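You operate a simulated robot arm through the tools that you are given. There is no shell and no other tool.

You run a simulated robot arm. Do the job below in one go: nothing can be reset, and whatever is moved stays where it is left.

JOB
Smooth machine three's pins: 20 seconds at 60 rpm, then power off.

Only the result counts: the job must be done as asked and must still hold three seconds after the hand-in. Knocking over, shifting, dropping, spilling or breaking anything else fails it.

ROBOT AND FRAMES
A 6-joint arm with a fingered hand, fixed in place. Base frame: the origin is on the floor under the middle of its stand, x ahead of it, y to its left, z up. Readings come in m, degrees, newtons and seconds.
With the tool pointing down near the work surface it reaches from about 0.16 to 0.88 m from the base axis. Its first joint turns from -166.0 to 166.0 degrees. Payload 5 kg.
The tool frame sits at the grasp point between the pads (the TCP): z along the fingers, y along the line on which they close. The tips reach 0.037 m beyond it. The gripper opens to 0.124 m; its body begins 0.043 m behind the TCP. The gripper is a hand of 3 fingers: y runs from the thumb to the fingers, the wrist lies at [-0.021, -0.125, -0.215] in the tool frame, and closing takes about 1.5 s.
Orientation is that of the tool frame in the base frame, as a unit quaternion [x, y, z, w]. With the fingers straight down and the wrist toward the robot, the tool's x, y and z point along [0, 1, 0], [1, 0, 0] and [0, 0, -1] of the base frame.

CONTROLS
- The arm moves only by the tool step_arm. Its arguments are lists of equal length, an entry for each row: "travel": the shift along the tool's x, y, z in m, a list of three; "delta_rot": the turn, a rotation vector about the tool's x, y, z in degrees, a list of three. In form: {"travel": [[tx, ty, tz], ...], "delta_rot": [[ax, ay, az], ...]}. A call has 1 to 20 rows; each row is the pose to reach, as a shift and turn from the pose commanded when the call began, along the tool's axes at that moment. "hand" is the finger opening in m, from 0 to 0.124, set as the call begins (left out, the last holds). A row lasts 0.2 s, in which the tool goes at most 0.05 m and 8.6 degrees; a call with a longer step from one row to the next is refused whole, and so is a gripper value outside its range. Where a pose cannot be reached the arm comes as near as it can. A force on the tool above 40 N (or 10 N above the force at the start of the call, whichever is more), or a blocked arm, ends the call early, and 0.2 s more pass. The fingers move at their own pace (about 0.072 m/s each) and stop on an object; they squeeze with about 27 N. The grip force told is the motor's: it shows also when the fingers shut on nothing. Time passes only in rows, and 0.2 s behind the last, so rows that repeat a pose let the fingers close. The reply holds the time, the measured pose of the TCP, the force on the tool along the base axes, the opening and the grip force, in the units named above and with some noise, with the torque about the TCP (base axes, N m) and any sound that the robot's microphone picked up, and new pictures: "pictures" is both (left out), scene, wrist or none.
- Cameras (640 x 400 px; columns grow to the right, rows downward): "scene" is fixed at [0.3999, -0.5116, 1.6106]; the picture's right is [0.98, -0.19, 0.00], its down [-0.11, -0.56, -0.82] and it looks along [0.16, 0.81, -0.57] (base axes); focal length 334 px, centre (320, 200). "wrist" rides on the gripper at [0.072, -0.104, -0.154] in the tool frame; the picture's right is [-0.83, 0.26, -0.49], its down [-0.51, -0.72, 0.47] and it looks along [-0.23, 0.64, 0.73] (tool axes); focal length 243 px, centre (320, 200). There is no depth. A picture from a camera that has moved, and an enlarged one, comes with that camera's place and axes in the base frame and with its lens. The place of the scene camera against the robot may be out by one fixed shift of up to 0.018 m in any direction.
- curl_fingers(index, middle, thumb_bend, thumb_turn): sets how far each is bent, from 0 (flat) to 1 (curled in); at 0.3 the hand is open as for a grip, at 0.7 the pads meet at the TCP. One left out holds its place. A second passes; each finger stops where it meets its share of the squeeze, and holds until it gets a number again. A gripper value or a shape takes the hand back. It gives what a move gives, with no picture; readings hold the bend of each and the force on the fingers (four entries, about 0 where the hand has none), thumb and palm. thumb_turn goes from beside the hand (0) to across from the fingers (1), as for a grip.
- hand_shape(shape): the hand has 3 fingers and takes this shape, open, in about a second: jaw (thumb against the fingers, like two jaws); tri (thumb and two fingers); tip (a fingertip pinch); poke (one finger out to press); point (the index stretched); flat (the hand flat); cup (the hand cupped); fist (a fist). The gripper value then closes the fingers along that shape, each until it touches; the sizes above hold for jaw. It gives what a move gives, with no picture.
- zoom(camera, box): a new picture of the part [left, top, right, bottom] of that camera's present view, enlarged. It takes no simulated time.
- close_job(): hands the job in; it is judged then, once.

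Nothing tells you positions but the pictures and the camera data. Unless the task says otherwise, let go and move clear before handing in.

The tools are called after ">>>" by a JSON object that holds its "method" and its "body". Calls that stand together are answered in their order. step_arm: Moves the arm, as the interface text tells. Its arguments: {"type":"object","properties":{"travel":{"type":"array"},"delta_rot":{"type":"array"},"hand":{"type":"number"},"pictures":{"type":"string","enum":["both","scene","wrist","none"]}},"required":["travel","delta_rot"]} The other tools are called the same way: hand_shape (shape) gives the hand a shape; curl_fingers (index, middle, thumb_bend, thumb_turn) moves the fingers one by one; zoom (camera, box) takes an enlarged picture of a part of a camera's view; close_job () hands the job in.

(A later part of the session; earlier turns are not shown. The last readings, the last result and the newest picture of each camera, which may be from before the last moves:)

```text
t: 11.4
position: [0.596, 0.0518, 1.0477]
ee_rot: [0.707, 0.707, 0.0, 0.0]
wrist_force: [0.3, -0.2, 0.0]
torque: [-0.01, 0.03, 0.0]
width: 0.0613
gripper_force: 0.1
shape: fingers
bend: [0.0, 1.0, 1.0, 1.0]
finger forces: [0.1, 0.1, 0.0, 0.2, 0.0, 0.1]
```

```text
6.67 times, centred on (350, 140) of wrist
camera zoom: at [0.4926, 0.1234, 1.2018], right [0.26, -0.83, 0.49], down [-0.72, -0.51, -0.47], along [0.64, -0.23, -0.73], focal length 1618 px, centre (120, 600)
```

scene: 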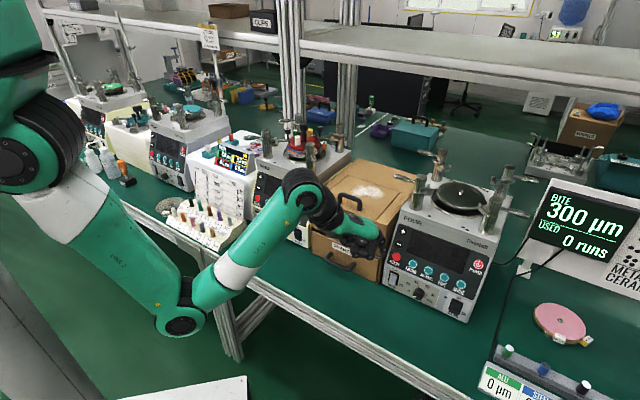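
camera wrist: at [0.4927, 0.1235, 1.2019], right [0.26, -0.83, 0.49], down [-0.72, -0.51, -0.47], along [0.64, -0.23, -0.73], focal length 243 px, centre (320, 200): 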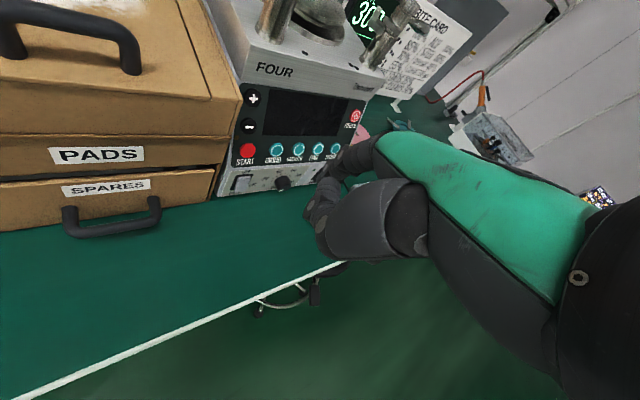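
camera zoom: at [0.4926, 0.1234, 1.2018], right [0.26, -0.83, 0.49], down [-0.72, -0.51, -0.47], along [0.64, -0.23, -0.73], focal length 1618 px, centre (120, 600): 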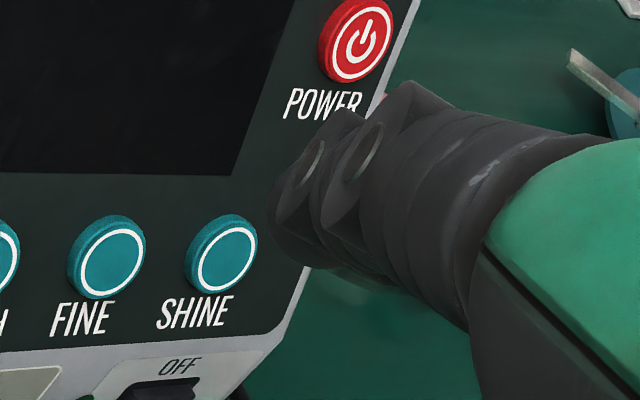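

Index stretched (bend 0) with the rest curled gives a poking finger whose tip is about [0.013, 0.124, 0.01] in the tool frame, pointing about 45° outward — good for the tilted panel with the tool straight down. I'll bring it to a standoff in front of machine three's POWER button.

>>> {"method": "step_arm", "body": {"travel": [[0.0315, -0.0209, 0.0073], [0.0629, -0.0418, 0.0145], [0.0944, -0.0626, 0.0218], [0.1259, -0.0835, 0.029], [0.1573, -0.1044, 0.0363], [0.1888, -0.1253, 0.0435], [0.2202, -0.1461, 0.0508], [0.2517, -0.167, 0.058]], "delta_rot": [[0, 0, -5.7], [0, 0, -11.4], [0, 0, -17.1], [0, 0, -22.8], [0, 0, -28.5], [0, 0, -34.2], [0, 0, -39.9], [0, 0, -45.5]]}}

>>> {"method": "zoom", "body": {"camera": "wrist", "box": [200, 60, 440, 260]}}

>>> {"method": "zoom", "body": {"camera": "scene", "box": [240, 140, 340, 260]}}

```text
t: 13.2
position: [0.4306, 0.3071, 0.9903]
ee_rot: [0.377, 0.926, 0.0, 0.0]
wrist_force: [0.8, 0.0, 0.0]
torque: [0.01, 0.01, 0.01]
width: 0.0613
gripper_force: 0.0
shape: fingers
bend: [0.0, 1.0, 1.0, 1.0]
finger forces: [0.0, 0.0, 0.0, 0.0, 0.1, 0.0]
camera wrist: at [0.3069, 0.2823, 1.1423], right [0.78, -0.39, 0.49], down [-0.14, -0.87, -0.47], along [0.61, 0.3, -0.73], focal length 243 px, centre (320, 200)
```

scene: 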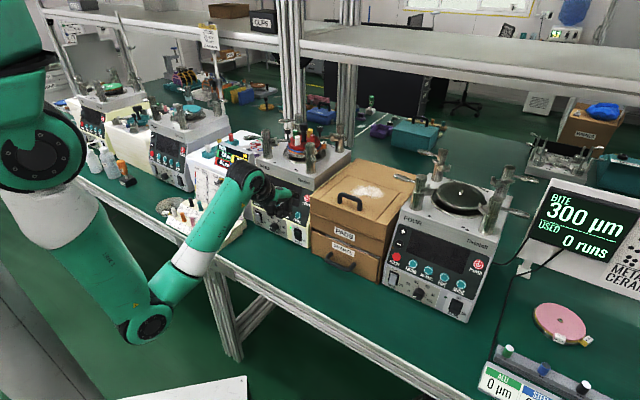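
wrist: 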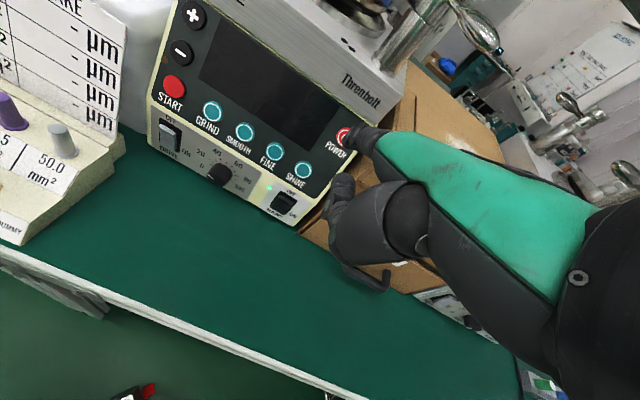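

```text
2.00 times, centred on (320, 160) of wrist
camera zoom: at [0.3069, 0.2823, 1.1423], right [0.78, -0.39, 0.49], down [-0.14, -0.87, -0.47], along [0.61, 0.3, -0.73], focal length 485 px, centre (320, 280)
```

zoom: 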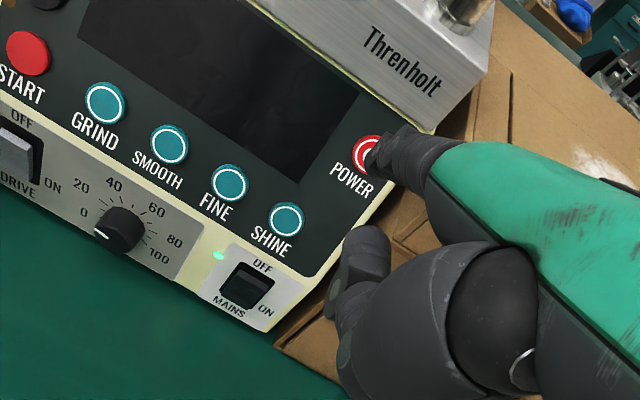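

```text
3.33 times, centred on (290, 200) of scene
camera zoom: at [0.3999, -0.5116, 1.6106], right [0.98, -0.19, 0.0], down [-0.11, -0.56, -0.82], along [0.16, 0.81, -0.57], focal length 1114 px, centre (420, 200)
```

zoom: 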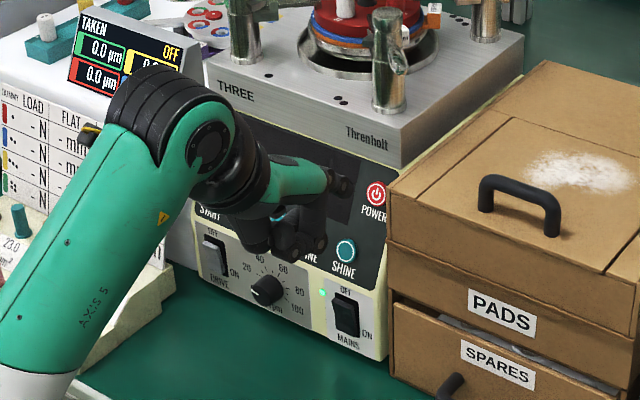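

>>> {"method": "zoom", "body": {"camera": "wrist", "box": [320, 110, 380, 170]}}

>>> {"method": "zoom", "body": {"camera": "scene", "box": [290, 180, 320, 210]}}

>>> {"method": "zoom", "body": {"camera": "wrist", "box": [190, 150, 270, 200]}}

```text
6.67 times, centred on (350, 140) of wrist
camera zoom: at [0.3069, 0.2823, 1.1423], right [0.78, -0.39, 0.49], down [-0.14, -0.87, -0.47], along [0.61, 0.3, -0.73], focal length 1618 px, centre (120, 600)
```

zoom: 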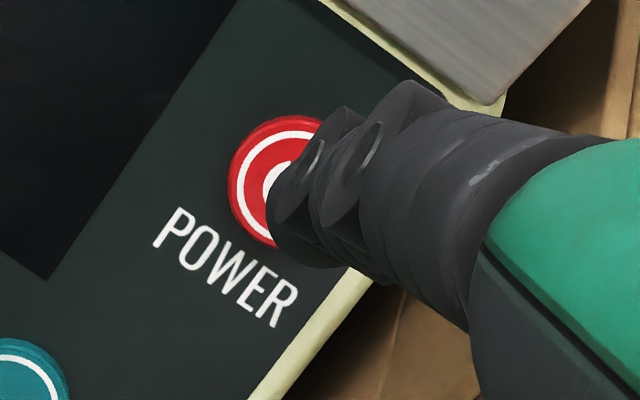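

```text
13.33 times, centred on (305, 195) of scene
camera zoom: at [0.3999, -0.5116, 1.6106], right [0.98, -0.19, 0.0], down [-0.11, -0.56, -0.82], along [0.16, 0.81, -0.57], focal length 4454 px, centre (520, 267)
```

zoom: 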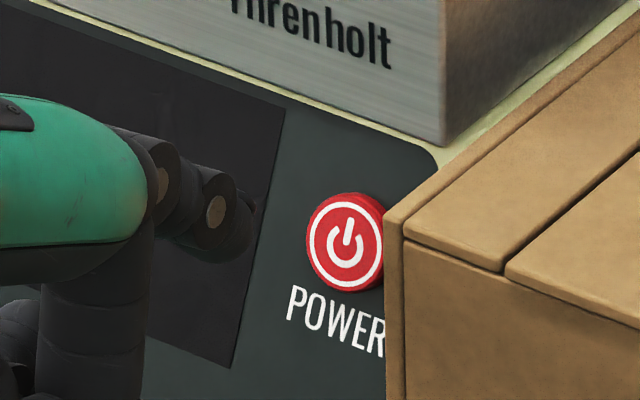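

```text
8.00 times, centred on (230, 175) of wrist
camera zoom: at [0.3069, 0.2823, 1.1423], right [0.78, -0.39, 0.49], down [-0.14, -0.87, -0.47], along [0.61, 0.3, -0.73], focal length 1941 px, centre (1040, 400)
```

zoom: 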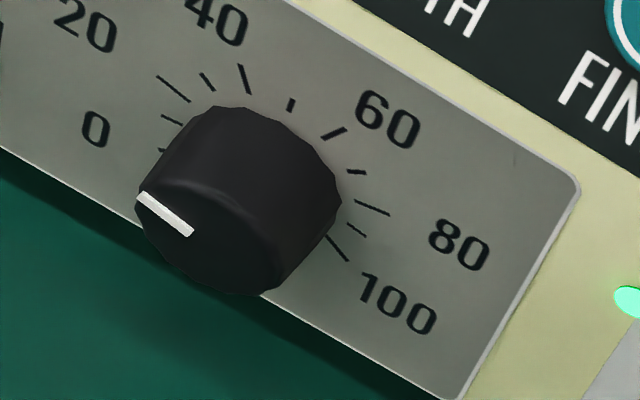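

The finger tip and POWER line up as predicted in both cameras (standoff ≈ 6 cm). The cardboard box sits just right of POWER, so I'll come at it with the hand yawed to the left to keep clear.

>>> {"method": "step_arm", "body": {"travel": [[0.0145, 0.0033, 0.0026], [0.0289, 0.0067, 0.0052], [0.0434, 0.01, 0.0078]], "delta_rot": [[0, 0, 6.9], [0, 0, 13.8], [0, 0, 20.7]], "pictures": "none"}}

>>> {"method": "zoom", "body": {"camera": "wrist", "box": [260, 70, 400, 200]}}

>>> {"method": "zoom", "body": {"camera": "scene", "box": [280, 175, 330, 215]}}

```text
t: 14.0
position: [0.4045, 0.3425, 0.9813]
ee_rot: [0.538, 0.843, -0.001, 0.0]
wrist_force: [-0.2, -0.1, 0.2]
torque: [0.0, 0.0, 0.05]
width: 0.0611
gripper_force: 0.1
shape: fingers
bend: [0.0, 1.0, 1.0, 1.0]
finger forces: [0.0, 0.1, 0.1, 0.0, 0.1, 0.0]
```

```text
3.08 times, centred on (330, 135) of wrist
camera zoom: at [0.2818, 0.3648, 1.1346], right [0.59, -0.64, 0.49], down [-0.44, -0.76, -0.47], along [0.68, 0.06, -0.73], focal length 746 px, centre (289, 400)
```

zoom: 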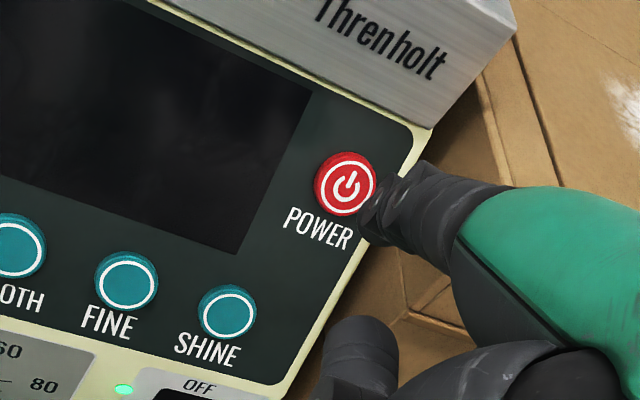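

```text
10.00 times, centred on (305, 195) of scene
camera zoom: at [0.3999, -0.5116, 1.6106], right [0.98, -0.19, 0.0], down [-0.11, -0.56, -0.82], along [0.16, 0.81, -0.57], focal length 3341 px, centre (470, 250)
```

zoom: 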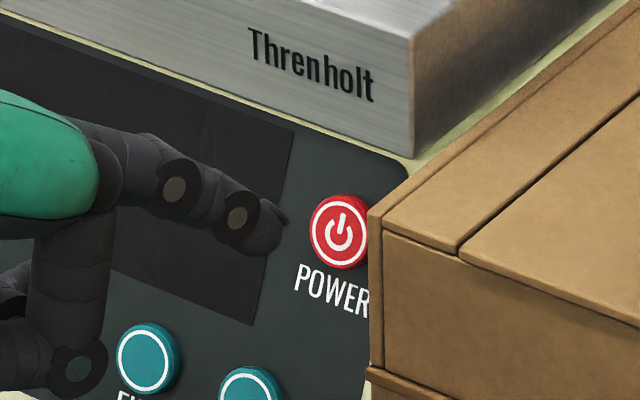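

>>> {"method": "step_arm", "body": {"travel": [[0.0031, 0.0091, 0.0042], [0.0063, 0.0181, 0.0084], [0.0094, 0.0272, 0.0126]], "delta_rot": [[0, 0, 0], [0, 0, 0], [0, 0, 0]], "pictures": "none"}}

>>> {"method": "zoom", "body": {"camera": "wrist", "box": [300, 90, 380, 160]}}

>>> {"method": "zoom", "body": {"camera": "scene", "box": [290, 180, 330, 210]}}

```text
t: 14.8
position: [0.4256, 0.3627, 0.9697]
ee_rot: [0.539, 0.842, 0.0, 0.0]
wrist_force: [-0.3, 0.0, 0.6]
torque: [-0.01, -0.03, -0.02]
width: 0.0615
gripper_force: 0.1
shape: fingers
bend: [0.0, 1.0, 1.0, 1.0]
finger forces: [0.0, 0.1, 0.0, 0.0, 0.1, 0.1]
```

```text
5.71 times, centred on (340, 125) of wrist
camera zoom: at [0.3026, 0.3846, 1.1225], right [0.59, -0.64, 0.49], down [-0.44, -0.76, -0.47], along [0.68, 0.06, -0.73], focal length 1386 px, centre (206, 629)
```

zoom: 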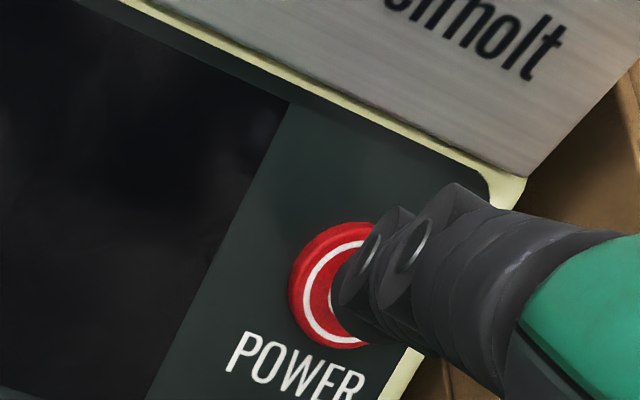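

```text
13.33 times, centred on (310, 195) of scene
camera zoom: at [0.3999, -0.5116, 1.6106], right [0.98, -0.19, 0.0], down [-0.11, -0.56, -0.82], along [0.16, 0.81, -0.57], focal length 4454 px, centre (453, 267)
```

zoom: 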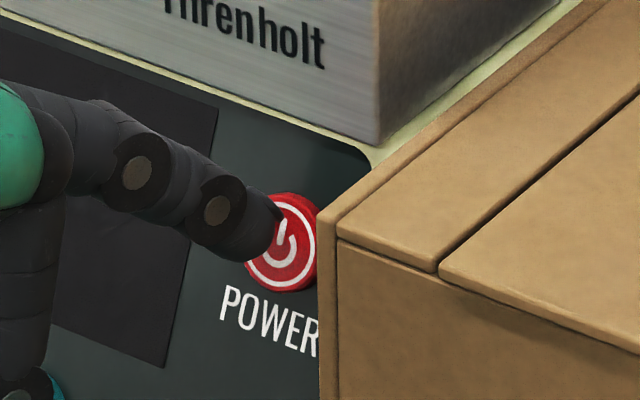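

>>> {"method": "step_arm", "body": {"travel": [[0.0008, 0.0021, 0.0011], [0.0016, 0.0042, 0.0023], [0.0024, 0.0062, 0.0034], [0.0032, 0.0083, 0.0045], [0.004, 0.0104, 0.0056]], "delta_rot": [[0, 0, 0], [0, 0, 0], [0, 0, 0], [0, 0, 0], [0, 0, 0]], "pictures": "none"}}

>>> {"method": "zoom", "body": {"camera": "wrist", "box": [200, 60, 380, 200]}}

>>> {"method": "zoom", "body": {"camera": "scene", "box": [290, 180, 330, 210]}}

```text
t: 16.0
position: [0.4331, 0.3699, 0.9658]
ee_rot: [0.538, 0.843, 0.002, 0.0]
wrist_force: [-28.4, -16.7, 23.9]
torque: [1.75, -2.54, 0.35]
width: 0.06
gripper_force: 19.0
shape: fingers
bend: [0.01, 1.0, 1.0, 1.0]
finger forces: [37.9, 0.0, 0.0, 0.0, 0.1, 0.0]
heard: click
```

```text
2.86 times, centred on (290, 130) of wrist
camera zoom: at [0.3091, 0.3905, 1.1192], right [0.59, -0.64, 0.49], down [-0.44, -0.76, -0.48], along [0.68, 0.06, -0.73], focal length 693 px, centre (406, 400)
```

zoom: 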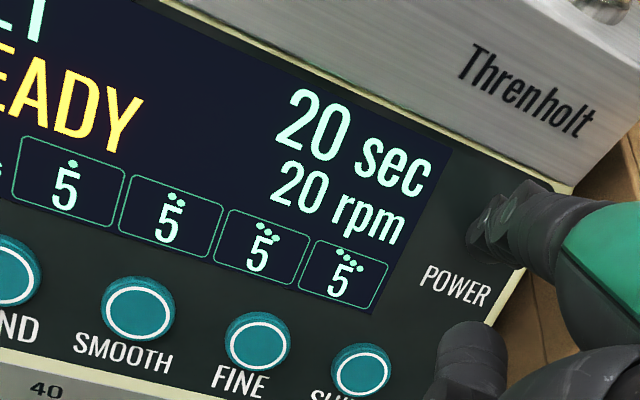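

```text
13.33 times, centred on (310, 195) of scene
camera zoom: at [0.3999, -0.5116, 1.6106], right [0.98, -0.19, 0.0], down [-0.11, -0.56, -0.82], along [0.16, 0.81, -0.57], focal length 4454 px, centre (453, 267)
```

zoom: 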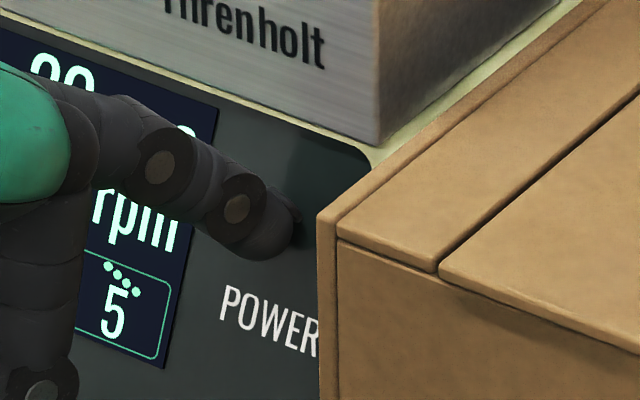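

Click — the machine is on and shows READY, 20 sec, 20 rpm. I'll back the finger off and read the display.

>>> {"method": "step_arm", "body": {"travel": [[-0.0032, -0.0083, -0.0045], [-0.0096, -0.025, -0.0135], [-0.0191, -0.0499, -0.027]], "delta_rot": [[0, 0, 0], [0, 0, 0], [0, 0, 0]], "pictures": "none"}}

>>> {"method": "zoom", "body": {"camera": "wrist", "box": [160, 40, 400, 230]}}

>>> {"method": "zoom", "body": {"camera": "scene", "box": [240, 150, 340, 260]}}

```text
t: 16.8
position: [0.3955, 0.3307, 0.9896]
ee_rot: [0.539, 0.843, -0.001, 0.0]
wrist_force: [-0.2, -0.1, -0.1]
torque: [-0.02, 0.0, -0.02]
width: 0.0614
gripper_force: 0.1
shape: fingers
bend: [0.0, 1.0, 1.0, 1.0]
finger forces: [0.0, 0.0, 0.1, 0.0, 0.0, 0.1]
```

```text
2.11 times, centred on (280, 135) of wrist
camera zoom: at [0.2729, 0.3527, 1.1426], right [0.59, -0.64, 0.49], down [-0.44, -0.76, -0.47], along [0.68, 0.06, -0.73], focal length 511 px, centre (404, 337)
```

zoom: 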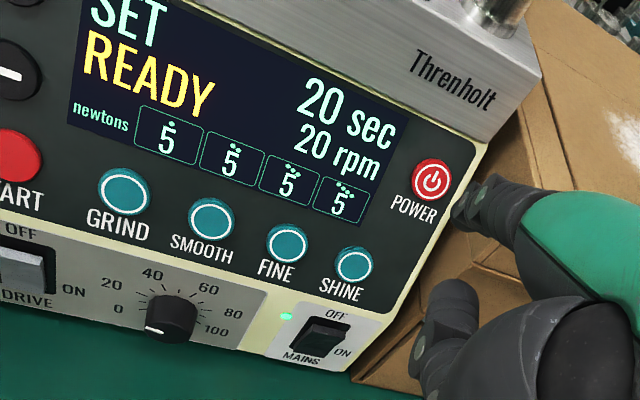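

```text
3.64 times, centred on (290, 205) of scene
camera zoom: at [0.3999, -0.5116, 1.6106], right [0.98, -0.19, 0.0], down [-0.11, -0.56, -0.82], along [0.16, 0.81, -0.57], focal length 1215 px, centre (429, 182)
```

zoom: 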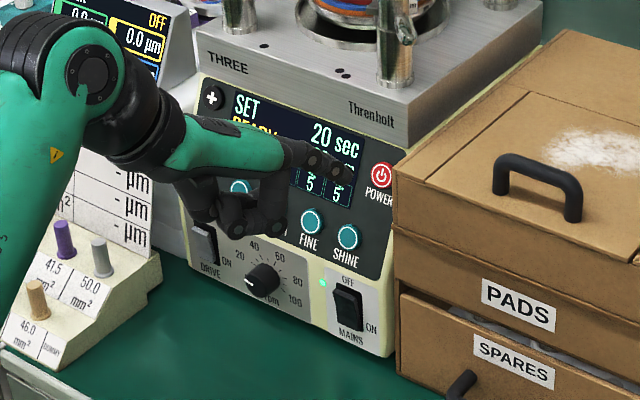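

Display reads SET / READY, 20 sec, 20 rpm, 5 N on each pin. Next is SMOOTH at about [0.441, 0.496, 0.899]; I'll go to a standoff in front of it.

>>> {"method": "step_arm", "body": {"travel": [[0.0195, -0.0132, 0.0209], [0.0389, -0.0264, 0.0417], [0.0584, -0.0396, 0.0626]], "delta_rot": [[0, 0, -6.9], [0, 0, -13.9], [0, 0, -20.8]], "pictures": "none"}}

>>> {"method": "zoom", "body": {"camera": "wrist", "box": [260, 60, 420, 200]}}

>>> {"method": "zoom", "body": {"camera": "scene", "box": [250, 170, 310, 230]}}

```text
t: 17.6
position: [0.3353, 0.3665, 0.9252]
ee_rot: [0.377, 0.926, -0.001, 0.0]
wrist_force: [-0.4, 0.8, -0.5]
torque: [0.0, -0.02, -0.02]
width: 0.0613
gripper_force: 0.1
shape: fingers
bend: [0.0, 1.0, 1.0, 1.0]
finger forces: [0.0, 0.0, 0.1, 0.0, 0.0, 0.2]
```

```text
2.86 times, centred on (340, 130) of wrist
camera zoom: at [0.2121, 0.3423, 1.0787], right [0.78, -0.39, 0.49], down [-0.14, -0.87, -0.47], along [0.61, 0.3, -0.73], focal length 693 px, centre (263, 400)
```

zoom: 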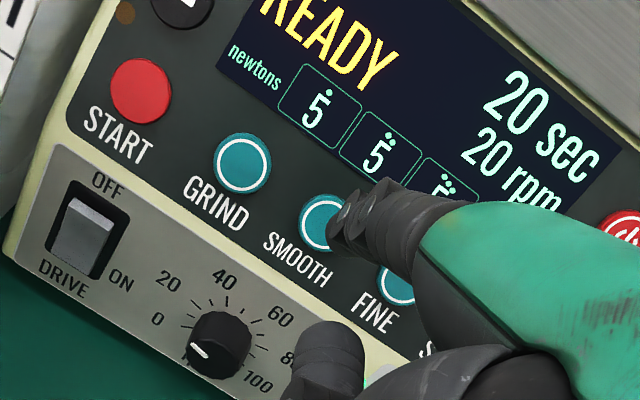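

```text
6.67 times, centred on (280, 200) of scene
camera zoom: at [0.3999, -0.5116, 1.6106], right [0.98, -0.19, 0.0], down [-0.11, -0.56, -0.82], along [0.16, 0.81, -0.57], focal length 2227 px, centre (587, 200)
```

zoom: 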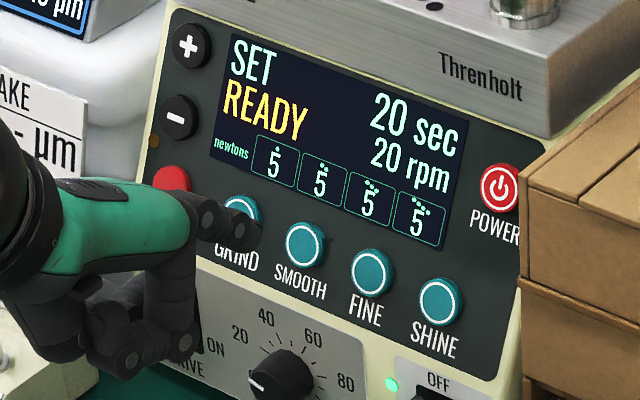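

>>> {"method": "step_arm", "body": {"travel": [[0.0003, 0.0095, 0.0058], [0.0006, 0.019, 0.0116], [0.0009, 0.0285, 0.0174], [0.0011, 0.0342, 0.0209]], "delta_rot": [[0, 0, 0], [0, 0, 0], [0, 0, 0], [0, 0, 0]], "pictures": "none"}}

>>> {"method": "zoom", "body": {"camera": "wrist", "box": [300, 90, 380, 160]}}

>>> {"method": "zoom", "body": {"camera": "scene", "box": [260, 190, 300, 220]}}

```text
t: 18.6
position: [0.3587, 0.3933, 0.9061]
ee_rot: [0.377, 0.926, 0.0, 0.0]
wrist_force: [0.2, -0.2, -0.1]
torque: [-0.04, -0.02, 0.0]
width: 0.0611
gripper_force: 0.0
shape: fingers
bend: [0.0, 1.0, 1.0, 1.0]
finger forces: [0.0, 0.0, 0.0, 0.0, 0.0, 0.1]
```

```text
5.71 times, centred on (340, 125) of wrist
camera zoom: at [0.2365, 0.3683, 1.0593], right [0.78, -0.39, 0.49], down [-0.14, -0.87, -0.47], along [0.61, 0.3, -0.73], focal length 1386 px, centre (206, 629)
```

zoom: 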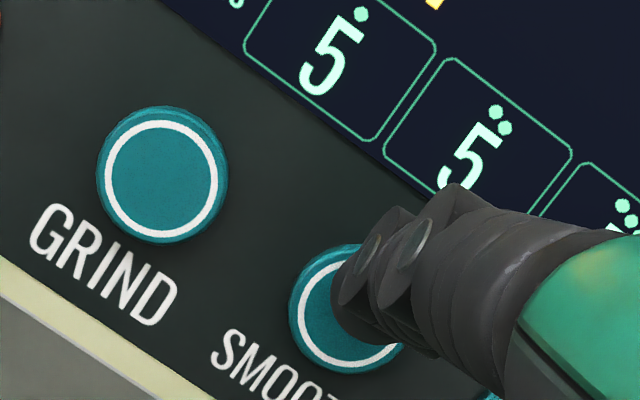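

```text
13.33 times, centred on (280, 205) of scene
camera zoom: at [0.3999, -0.5116, 1.6106], right [0.98, -0.19, 0.0], down [-0.11, -0.56, -0.82], along [0.16, 0.81, -0.57], focal length 4454 px, centre (853, 133)
```

zoom: 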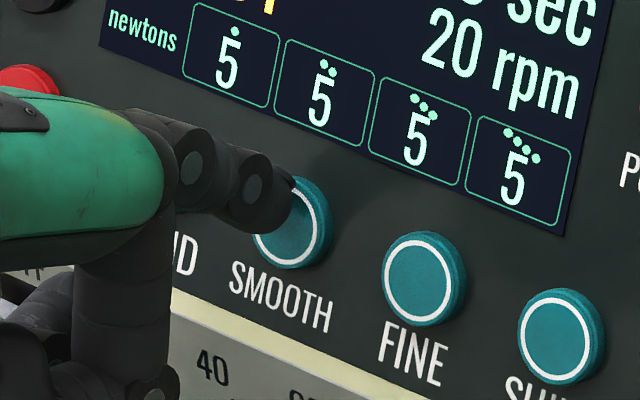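

>>> {"method": "step_arm", "body": {"travel": [[0, -0.0014, 0.0027], [0, 0.0004, 0.0036], [0, 0.0022, 0.0045], [0, 0.0039, 0.0054], [0, 0.0057, 0.0063]], "delta_rot": [[0, 0, 0], [0, 0, 0], [0, 0, 0], [0, 0, 0], [0, 0, 0]], "pictures": "none"}}

>>> {"method": "zoom", "body": {"camera": "scene", "box": [250, 170, 310, 230]}}

```text
t: 19.8
position: [0.3632, 0.3981, 0.9009]
ee_rot: [0.377, 0.926, 0.0, 0.0]
wrist_force: [-8.1, -7.1, 7.9]
torque: [0.82, -0.72, 0.24]
width: 0.0606
gripper_force: 7.0
shape: fingers
bend: [0.0, 1.0, 1.0, 1.0]
finger forces: [14.0, 0.0, 0.0, 0.2, 0.0, 0.0]
heard: click
```

```text
6.67 times, centred on (280, 200) of scene
camera zoom: at [0.3999, -0.5116, 1.6106], right [0.98, -0.19, 0.0], down [-0.11, -0.56, -0.82], along [0.16, 0.81, -0.57], focal length 2227 px, centre (587, 200)
```

zoom: 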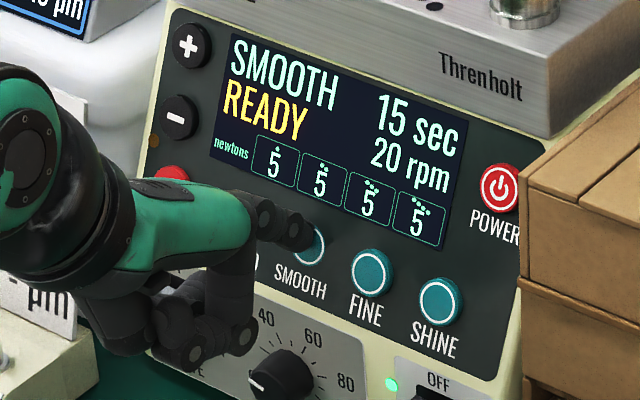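

SMOOTH is selected and shows 15 sec, 20 rpm, READY. I'll retract and go to the "+" button (about [0.392, 0.590, 0.971]).

>>> {"method": "step_arm", "body": {"travel": [[0, -0.018, -0.009], [0, -0.0401, -0.0203], [0.0249, -0.0288, -0.0446], [0.0499, -0.0175, -0.0688], [0.0748, -0.0062, -0.0931]], "delta_rot": [[0, 0, 0], [0, 0, 0], [0, 0, -3.8], [0, 0, -7.6], [0, 0, -11.3]], "pictures": "none"}}

>>> {"method": "zoom", "body": {"camera": "wrist", "box": [240, 60, 420, 200]}}

>>> {"method": "zoom", "body": {"camera": "scene", "box": [230, 150, 300, 220]}}

```text
t: 21.0
position: [0.3066, 0.4465, 0.9909]
ee_rot: [0.284, 0.959, -0.001, 0.0]
wrist_force: [0.5, 0.2, -0.2]
torque: [0.0, 0.03, 0.0]
width: 0.0615
gripper_force: 0.0
shape: fingers
bend: [0.0, 1.0, 1.0, 1.0]
finger forces: [0.0, 0.0, 0.1, 0.0, 0.0, 0.0]
```

```text
2.86 times, centred on (330, 130) of wrist
camera zoom: at [0.1914, 0.3988, 1.1449], right [0.84, -0.23, 0.49], down [0.03, -0.88, -0.47], along [0.54, 0.41, -0.73], focal length 693 px, centre (291, 400)
```

zoom: 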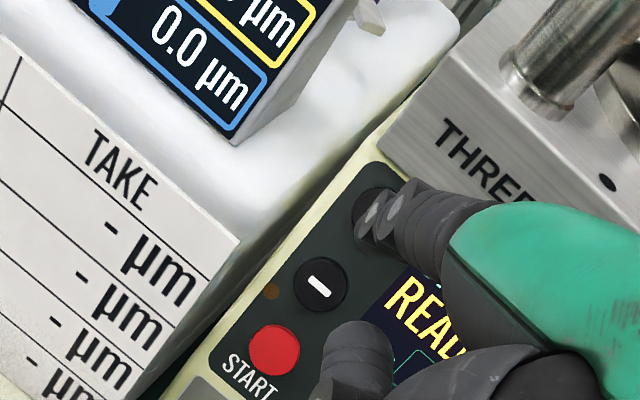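

```text
5.71 times, centred on (265, 185) of scene
camera zoom: at [0.3999, -0.5116, 1.6106], right [0.98, -0.19, 0.0], down [-0.11, -0.56, -0.82], along [0.16, 0.81, -0.57], focal length 1909 px, centre (634, 286)
```

zoom: 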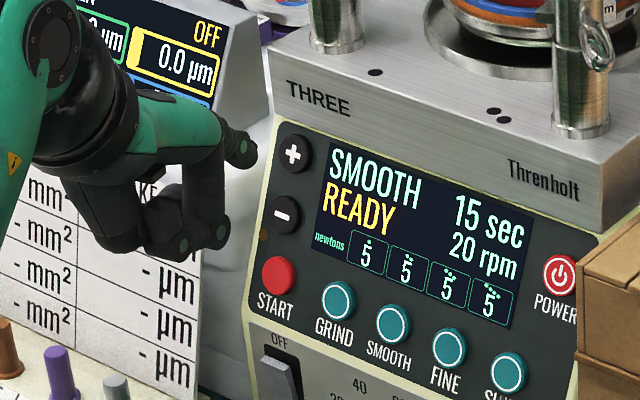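

>>> {"method": "step_arm", "body": {"travel": [[-0.0031, 0.0158, 0.0062], [-0.0062, 0.0317, 0.0124], [-0.0066, 0.0338, 0.0135], [-0.007, 0.0359, 0.0146], [-0.0074, 0.038, 0.0156], [-0.0079, 0.0401, 0.0167], [-0.0081, 0.0412, 0.0173]], "delta_rot": [[0, 0, 0], [0, 0, 0], [0, 0, 0], [0, 0, 0], [0, 0, 0], [0, 0, 0], [0, 0, 0]], "pictures": "none"}}

>>> {"method": "zoom", "body": {"camera": "scene", "box": [230, 150, 300, 220]}}

```text
t: 22.6
position: [0.3365, 0.4753, 0.9773]
ee_rot: [0.284, 0.959, 0.0, 0.0]
wrist_force: [-3.0, -4.1, 2.8]
torque: [0.42, -0.23, 0.17]
width: 0.0607
gripper_force: 3.2
shape: fingers
bend: [0.0, 1.0, 1.0, 1.0]
finger forces: [6.4, 0.1, 0.1, 0.1, 0.0, 0.0]
heard: click
```

```text
5.71 times, centred on (265, 185) of scene
camera zoom: at [0.3999, -0.5116, 1.6106], right [0.98, -0.19, 0.0], down [-0.11, -0.56, -0.82], along [0.16, 0.81, -0.57], focal length 1909 px, centre (634, 286)
```

zoom: 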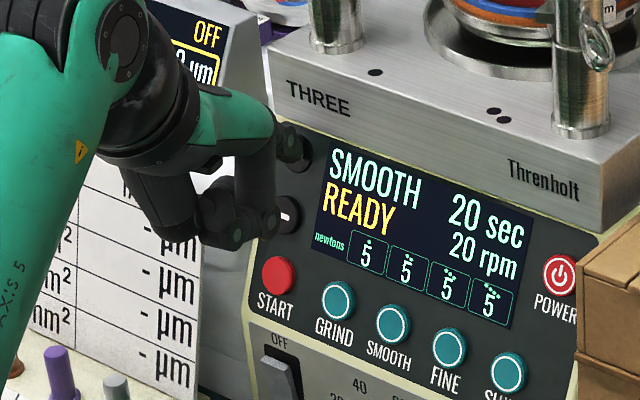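

One click on "+" gave 20 sec. I'll retract and then plan the dial (now at 20 rpm, needs 60).

>>> {"method": "step_arm", "body": {"travel": [[0.0026, -0.0131, -0.0068], [0.0068, -0.035, -0.018], [0.0103, -0.0525, -0.027], [0.012, -0.07, -0.045]], "delta_rot": [[0, 0, 0], [0, 0, 0], [0, 0, 0], [0, 0, 0]]}}

>>> {"method": "zoom", "body": {"camera": "scene", "box": [240, 150, 320, 250]}}

>>> {"method": "zoom", "body": {"camera": "wrist", "box": [200, 60, 420, 260]}}

```text
t: 23.6
position: [0.2865, 0.4238, 1.02]
ee_rot: [0.285, 0.959, 0.0, 0.0]
wrist_force: [0.5, -0.1, 0.4]
torque: [-0.01, -0.01, 0.02]
width: 0.0608
gripper_force: 0.1
shape: fingers
bend: [0.0, 1.0, 1.0, 1.0]
finger forces: [0.1, 0.0, 0.0, 0.0, 0.1, 0.0]
camera wrist: at [0.1701, 0.3744, 1.1735], right [0.84, -0.23, 0.49], down [0.03, -0.88, -0.47], along [0.54, 0.41, -0.73], focal length 243 px, centre (320, 200)
```

scene: 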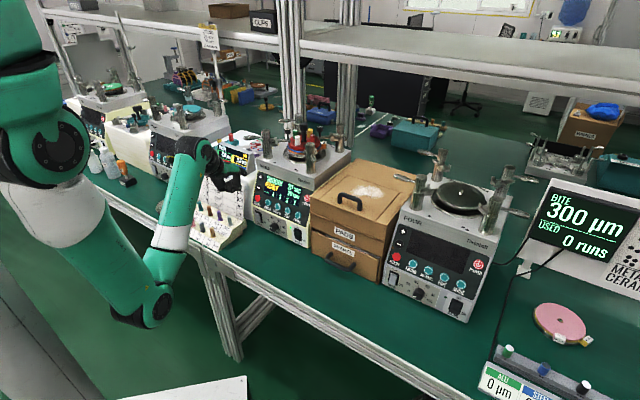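
wrist: 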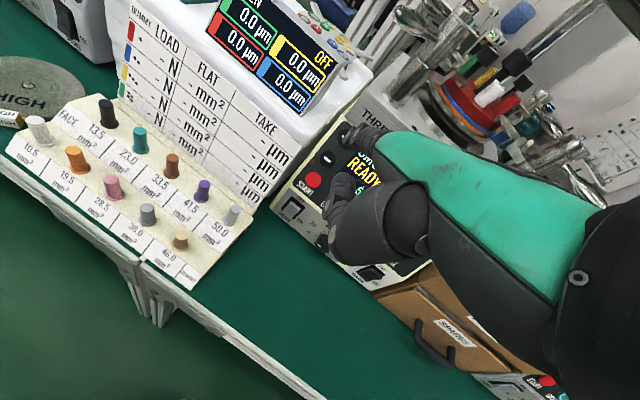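

```text
4.00 times, centred on (280, 200) of scene
camera zoom: at [0.3999, -0.5116, 1.6106], right [0.98, -0.19, 0.0], down [-0.11, -0.56, -0.82], along [0.16, 0.81, -0.57], focal length 1336 px, centre (480, 200)
```

zoom: 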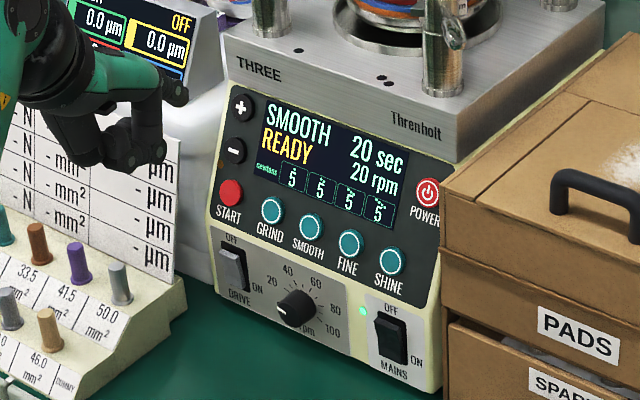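

```text
2.00 times, centred on (310, 160) of wrist
camera zoom: at [0.1701, 0.3744, 1.1735], right [0.84, -0.23, 0.49], down [0.03, -0.88, -0.47], along [0.54, 0.41, -0.73], focal length 485 px, centre (340, 280)
```

zoom: 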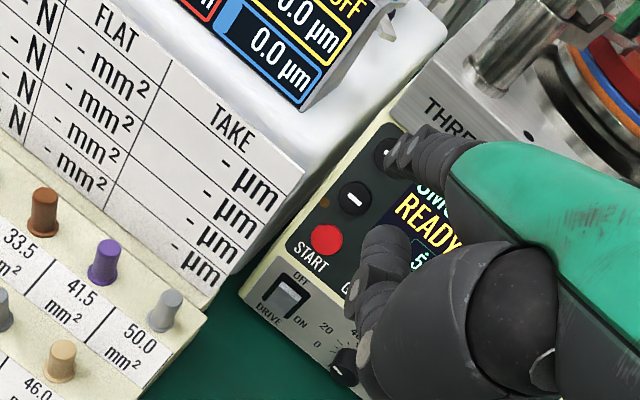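

>>> {"method": "zoom", "body": {"camera": "scene", "box": [250, 205, 310, 245]}}

>>> {"method": "zoom", "body": {"camera": "scene", "box": [390, 265, 470, 325]}}

>>> {"method": "zoom", "body": {"camera": "scene", "box": [265, 215, 290, 235]}}

>>> {"method": "zoom", "body": {"camera": "scene", "box": [145, 145, 200, 195]}}

```text
10.00 times, centred on (280, 225) of scene
camera zoom: at [0.3999, -0.5116, 1.6106], right [0.98, -0.19, 0.0], down [-0.11, -0.56, -0.82], along [0.16, 0.81, -0.57], focal length 3341 px, centre (720, -50)
```

zoom: 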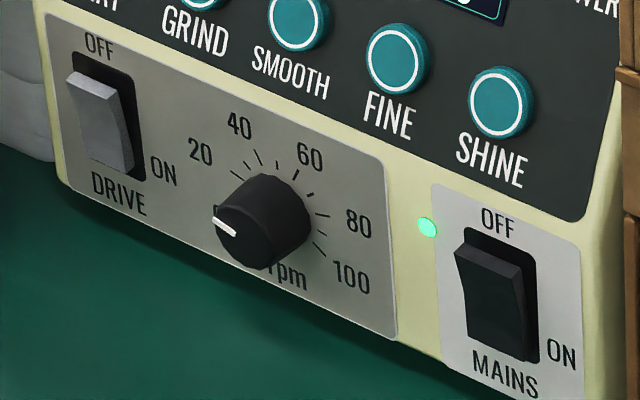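

```text
6.67 times, centred on (430, 295) of scene
camera zoom: at [0.3999, -0.5116, 1.6106], right [0.98, -0.19, 0.0], down [-0.11, -0.56, -0.82], along [0.16, 0.81, -0.57], focal length 2227 px, centre (-413, -433)
```

zoom: 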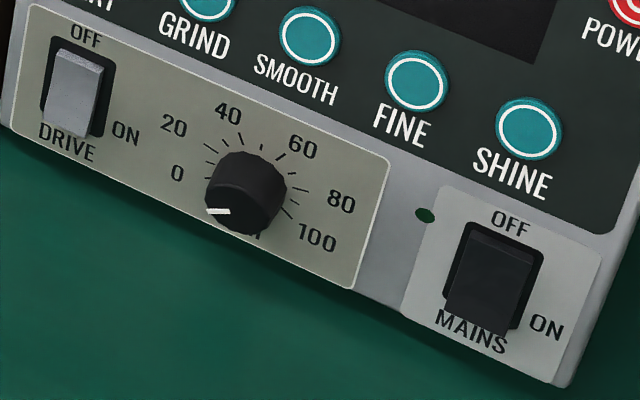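

```text
16.00 times, centred on (278, 225) of scene
camera zoom: at [0.3999, -0.5116, 1.6106], right [0.98, -0.19, 0.0], down [-0.11, -0.56, -0.82], along [0.16, 0.81, -0.57], focal length 5345 px, centre (1000, -200)
```

zoom: 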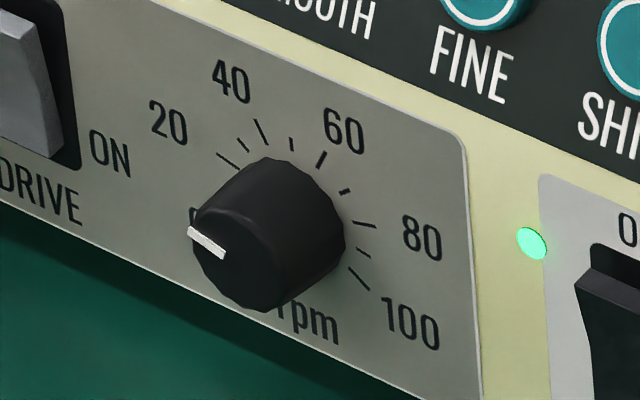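

```text
8.00 times, centred on (172, 170) of scene
camera zoom: at [0.3999, -0.5116, 1.6106], right [0.98, -0.19, 0.0], down [-0.11, -0.56, -0.82], along [0.16, 0.81, -0.57], focal length 2673 px, centre (1500, 440)
```

zoom: 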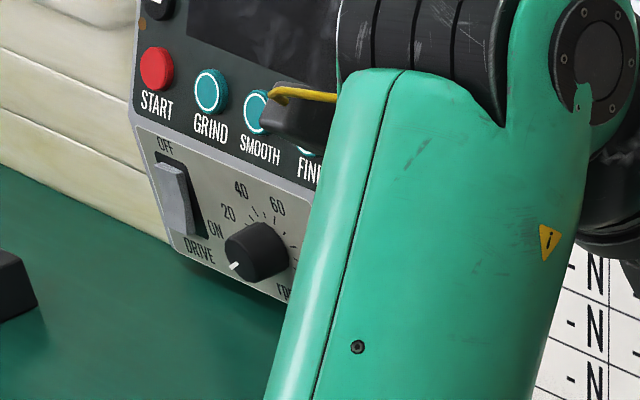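

DRIVE and MAINS on machine three are both ON. The dial centre works out at about [0.429, 0.499, 0.809] with a ~3 cm knob standing ~2.4 cm out of the vertical lower panel. I'll try turning it clockwise by wiping the fingertip over its top; first I go above it with the hand tilted so the finger is steeper.

>>> {"method": "step_arm", "body": {"travel": [[-0.0092, -0.0008, 0.0224], [-0.0183, -0.0016, 0.0448], [-0.0275, -0.0025, 0.0672], [-0.0366, -0.0033, 0.0896], [-0.0458, -0.0041, 0.112]], "delta_rot": [[4.39, 0.46, 2.37], [8.77, 0.92, 4.74], [13.16, 1.38, 7.11], [17.54, 1.84, 9.48], [21.93, 2.3, 11.85]]}}

>>> {"method": "zoom", "body": {"camera": "wrist", "box": [260, 60, 420, 200]}}

>>> {"method": "zoom", "body": {"camera": "scene", "box": [240, 170, 320, 250]}}

```text
t: 24.8
position: [0.322, 0.395, 0.9075]
ee_rot: [0.376, 0.906, -0.177, -0.074]
wrist_force: [0.6, 0.1, -0.1]
torque: [-0.03, -0.01, 0.0]
width: 0.0614
gripper_force: 0.1
shape: fingers
bend: [0.0, 1.0, 1.0, 1.0]
finger forces: [0.1, 0.0, 0.1, 0.0, 0.1, 0.1]
camera wrist: at [0.2455, 0.4185, 1.0903], right [0.89, -0.29, 0.36], down [-0.24, -0.96, -0.17], along [0.39, 0.06, -0.92], focal length 243 px, centre (320, 200)
```

scene: 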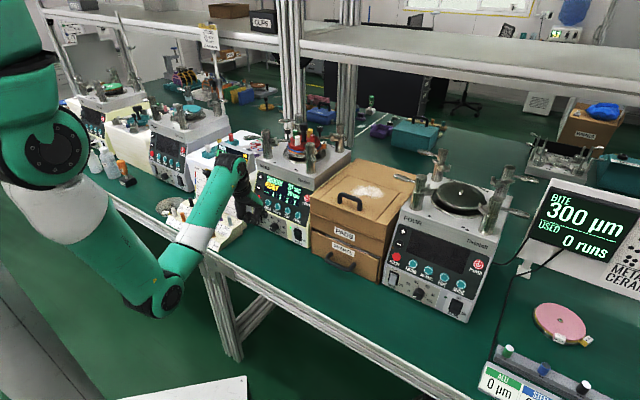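
wrist: 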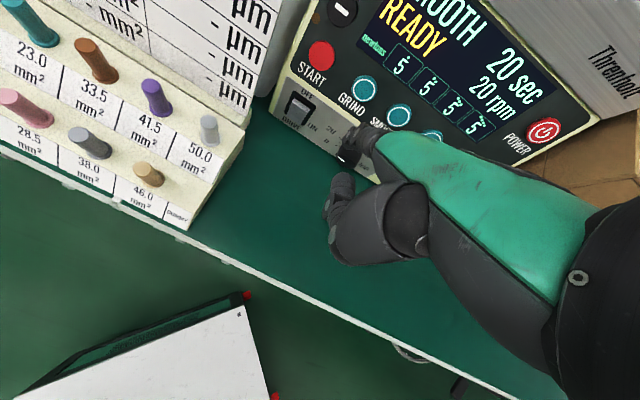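

```text
2.86 times, centred on (340, 130) of wrist
camera zoom: at [0.2455, 0.4185, 1.0903], right [0.89, -0.29, 0.36], down [-0.24, -0.96, -0.17], along [0.39, 0.06, -0.92], focal length 693 px, centre (263, 400)
```

zoom: 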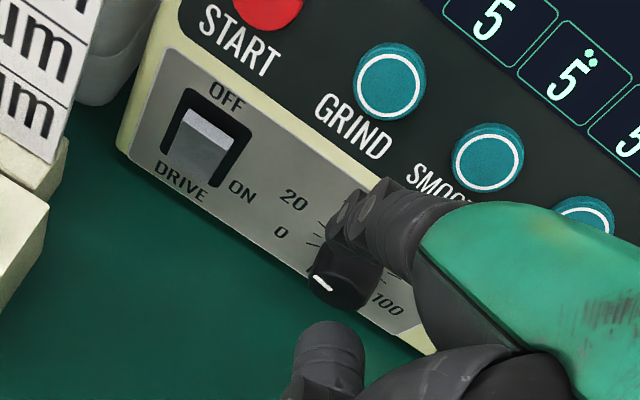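

```text
5.00 times, centred on (280, 210) of scene
camera zoom: at [0.3999, -0.5116, 1.6106], right [0.98, -0.19, 0.0], down [-0.11, -0.56, -0.82], along [0.16, 0.81, -0.57], focal length 1670 px, centre (520, 150)
```

zoom: 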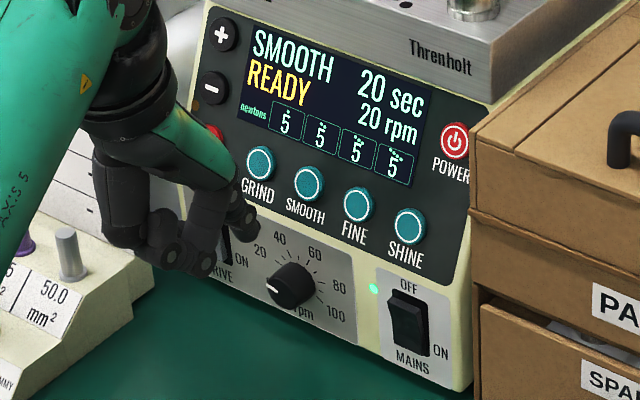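

>>> {"method": "zoom", "body": {"camera": "wrist", "box": [320, 110, 370, 180]}}

>>> {"method": "zoom", "body": {"camera": "scene", "box": [260, 205, 300, 240]}}

```text
5.71 times, centred on (345, 145) of wrist
camera zoom: at [0.2455, 0.4185, 1.0903], right [0.89, -0.29, 0.36], down [-0.24, -0.96, -0.17], along [0.39, 0.06, -0.92], focal length 1386 px, centre (177, 514)
```

zoom: 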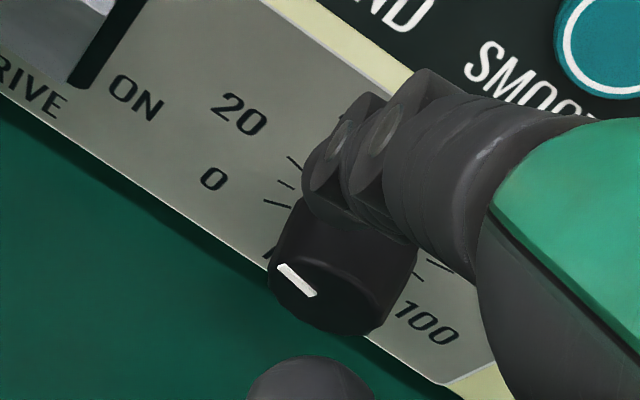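

```text
11.43 times, centred on (280, 222) of scene
camera zoom: at [0.3999, -0.5116, 1.6106], right [0.98, -0.19, 0.0], down [-0.11, -0.56, -0.82], along [0.16, 0.81, -0.57], focal length 3818 px, centre (777, -57)
```

zoom: 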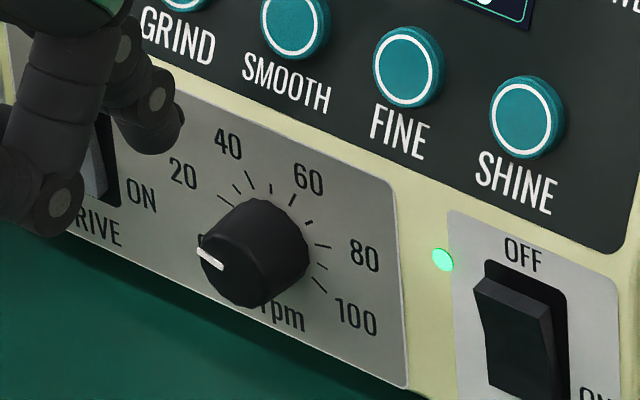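

Scene camera still sees the display, which is handy. I'll bring the fingertip to just above the upper left of the knob.

>>> {"method": "step_arm", "body": {"travel": [[-0.0031, 0.0135, 0.0067], [-0.0062, 0.027, 0.0134]], "delta_rot": [[0, 0, 0], [0, 0, 0]], "pictures": "none"}}

>>> {"method": "zoom", "body": {"camera": "wrist", "box": [310, 100, 380, 180]}}

>>> {"method": "zoom", "body": {"camera": "scene", "box": [260, 205, 300, 240]}}

```text
t: 25.4
position: [0.3429, 0.4047, 0.8874]
ee_rot: [0.376, 0.907, -0.176, -0.074]
wrist_force: [0.0, -0.7, 0.0]
torque: [-0.07, 0.03, -0.04]
width: 0.0607
gripper_force: 0.4
shape: fingers
bend: [0.0, 1.0, 1.0, 1.0]
finger forces: [0.7, 0.0, 0.0, 0.0, 0.1, 0.0]
```

```text
5.00 times, centred on (345, 140) of wrist
camera zoom: at [0.2654, 0.4275, 1.0679], right [0.89, -0.29, 0.36], down [-0.24, -0.96, -0.17], along [0.39, 0.06, -0.92], focal length 1213 px, centre (195, 500)
```

zoom: 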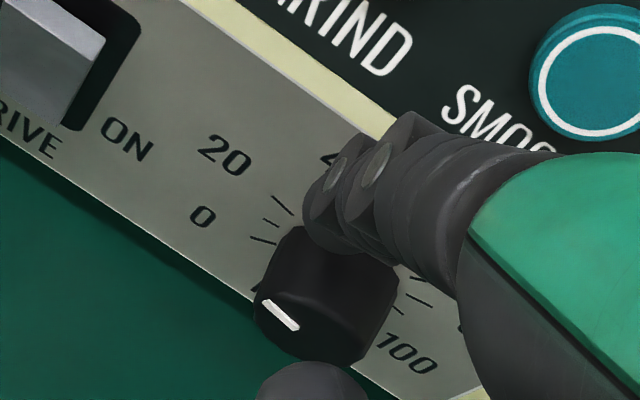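

```text
11.43 times, centred on (280, 222) of scene
camera zoom: at [0.3999, -0.5116, 1.6106], right [0.98, -0.19, 0.0], down [-0.11, -0.56, -0.82], along [0.16, 0.81, -0.57], focal length 3818 px, centre (777, -57)
```

zoom: 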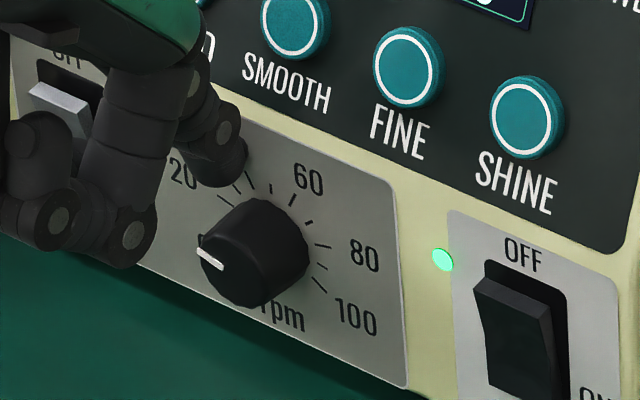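

>>> {"method": "step_arm", "body": {"travel": [[0, -0.0046, 0.0019], [0, -0.0039, 0.0037], [0, -0.0031, 0.0056]], "delta_rot": [[0, 0, 0], [0, 0, 0], [0, 0, 0]], "pictures": "none"}}

>>> {"method": "zoom", "body": {"camera": "scene", "box": [260, 205, 300, 240]}}

```text
t: 26.2
position: [0.3391, 0.4005, 0.8828]
ee_rot: [0.376, 0.907, -0.177, -0.073]
wrist_force: [-0.5, -0.8, -0.2]
torque: [-0.02, 0.03, 0.0]
width: 0.0613
gripper_force: 0.1
shape: fingers
bend: [0.0, 1.0, 1.0, 1.0]
finger forces: [0.1, 0.1, 0.0, 0.0, 0.0, 0.0]
```

```text
11.43 times, centred on (280, 222) of scene
camera zoom: at [0.3999, -0.5116, 1.6106], right [0.98, -0.19, 0.0], down [-0.11, -0.56, -0.82], along [0.16, 0.81, -0.57], focal length 3818 px, centre (777, -57)
```

zoom: 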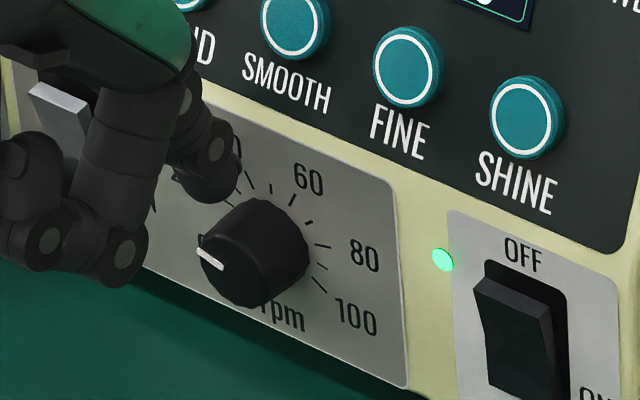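

>>> {"method": "step_arm", "body": {"travel": [[0, 0.0006, 0.0014], [0, 0.0011, 0.0028]], "delta_rot": [[0, 0, 0], [0, 0, 0]], "pictures": "none"}}

>>> {"method": "step_arm", "body": {"travel": [[0, 0.0006, 0.0014]], "delta_rot": [[0, 0, 0]], "pictures": "none"}}

```text
t: 26.8
position: [0.3383, 0.4013, 0.8803]
ee_rot: [0.377, 0.906, -0.176, -0.073]
wrist_force: [0.5, 0.0, -0.2]
torque: [0.02, 0.0, 0.01]
width: 0.0614
gripper_force: 0.1
shape: fingers
bend: [0.0, 1.0, 1.0, 1.0]
finger forces: [0.0, 0.0, 0.0, 0.0, 0.0, 0.0]
```

```text
t: 27.2
position: [0.3383, 0.4009, 0.8789]
ee_rot: [0.377, 0.906, -0.176, -0.074]
wrist_force: [0.1, -0.3, -0.1]
torque: [0.01, 0.02, 0.03]
width: 0.061
gripper_force: 0.1
shape: fingers
bend: [0.0, 1.0, 1.0, 1.0]
finger forces: [0.0, 0.0, 0.0, 0.1, 0.0, 0.0]
```

>>> {"method": "step_arm", "body": {"travel": [[0, 0.0006, 0.0014]], "delta_rot": [[0, 0, 0]], "pictures": "none"}}

>>> {"method": "step_arm", "body": {"travel": [[0, 0.0006, 0.0014]], "delta_rot": [[0, 0, 0]], "pictures": "none"}}

>>> {"method": "zoom", "body": {"camera": "scene", "box": [260, 205, 300, 240]}}

>>> {"method": "zoom", "body": {"camera": "wrist", "box": [310, 100, 380, 180]}}

```text
t: 27.6
position: [0.3391, 0.4001, 0.8763]
ee_rot: [0.377, 0.907, -0.176, -0.072]
wrist_force: [-0.6, 0.6, 0.0]
torque: [0.01, 0.02, 0.01]
width: 0.061
gripper_force: 0.1
shape: fingers
bend: [0.0, 1.0, 1.0, 1.0]
finger forces: [0.0, 0.1, 0.0, 0.0, 0.0, 0.1]
```

```text
t: 28.0
position: [0.34, 0.3998, 0.8733]
ee_rot: [0.377, 0.906, -0.176, -0.073]
wrist_force: [0.0, -0.8, 0.4]
torque: [0.01, -0.01, -0.02]
width: 0.0613
gripper_force: 0.1
shape: fingers
bend: [0.0, 1.0, 1.0, 1.0]
finger forces: [0.0, 0.0, 0.0, 0.0, 0.0, 0.0]
```

```text
11.43 times, centred on (280, 222) of scene
camera zoom: at [0.3999, -0.5116, 1.6106], right [0.98, -0.19, 0.0], down [-0.11, -0.56, -0.82], along [0.16, 0.81, -0.57], focal length 3818 px, centre (777, -57)
```

zoom: 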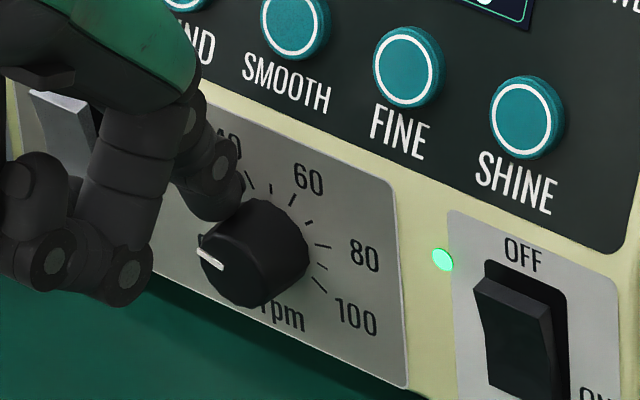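

```text
5.00 times, centred on (345, 140) of wrist
camera zoom: at [0.2627, 0.4238, 1.056], right [0.89, -0.29, 0.36], down [-0.24, -0.96, -0.17], along [0.39, 0.06, -0.92], focal length 1213 px, centre (195, 500)
```

zoom: 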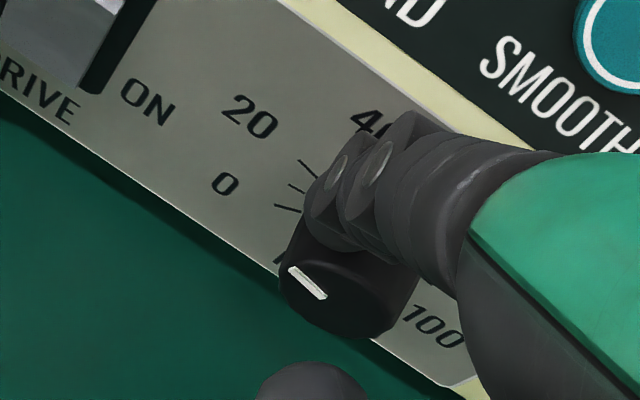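

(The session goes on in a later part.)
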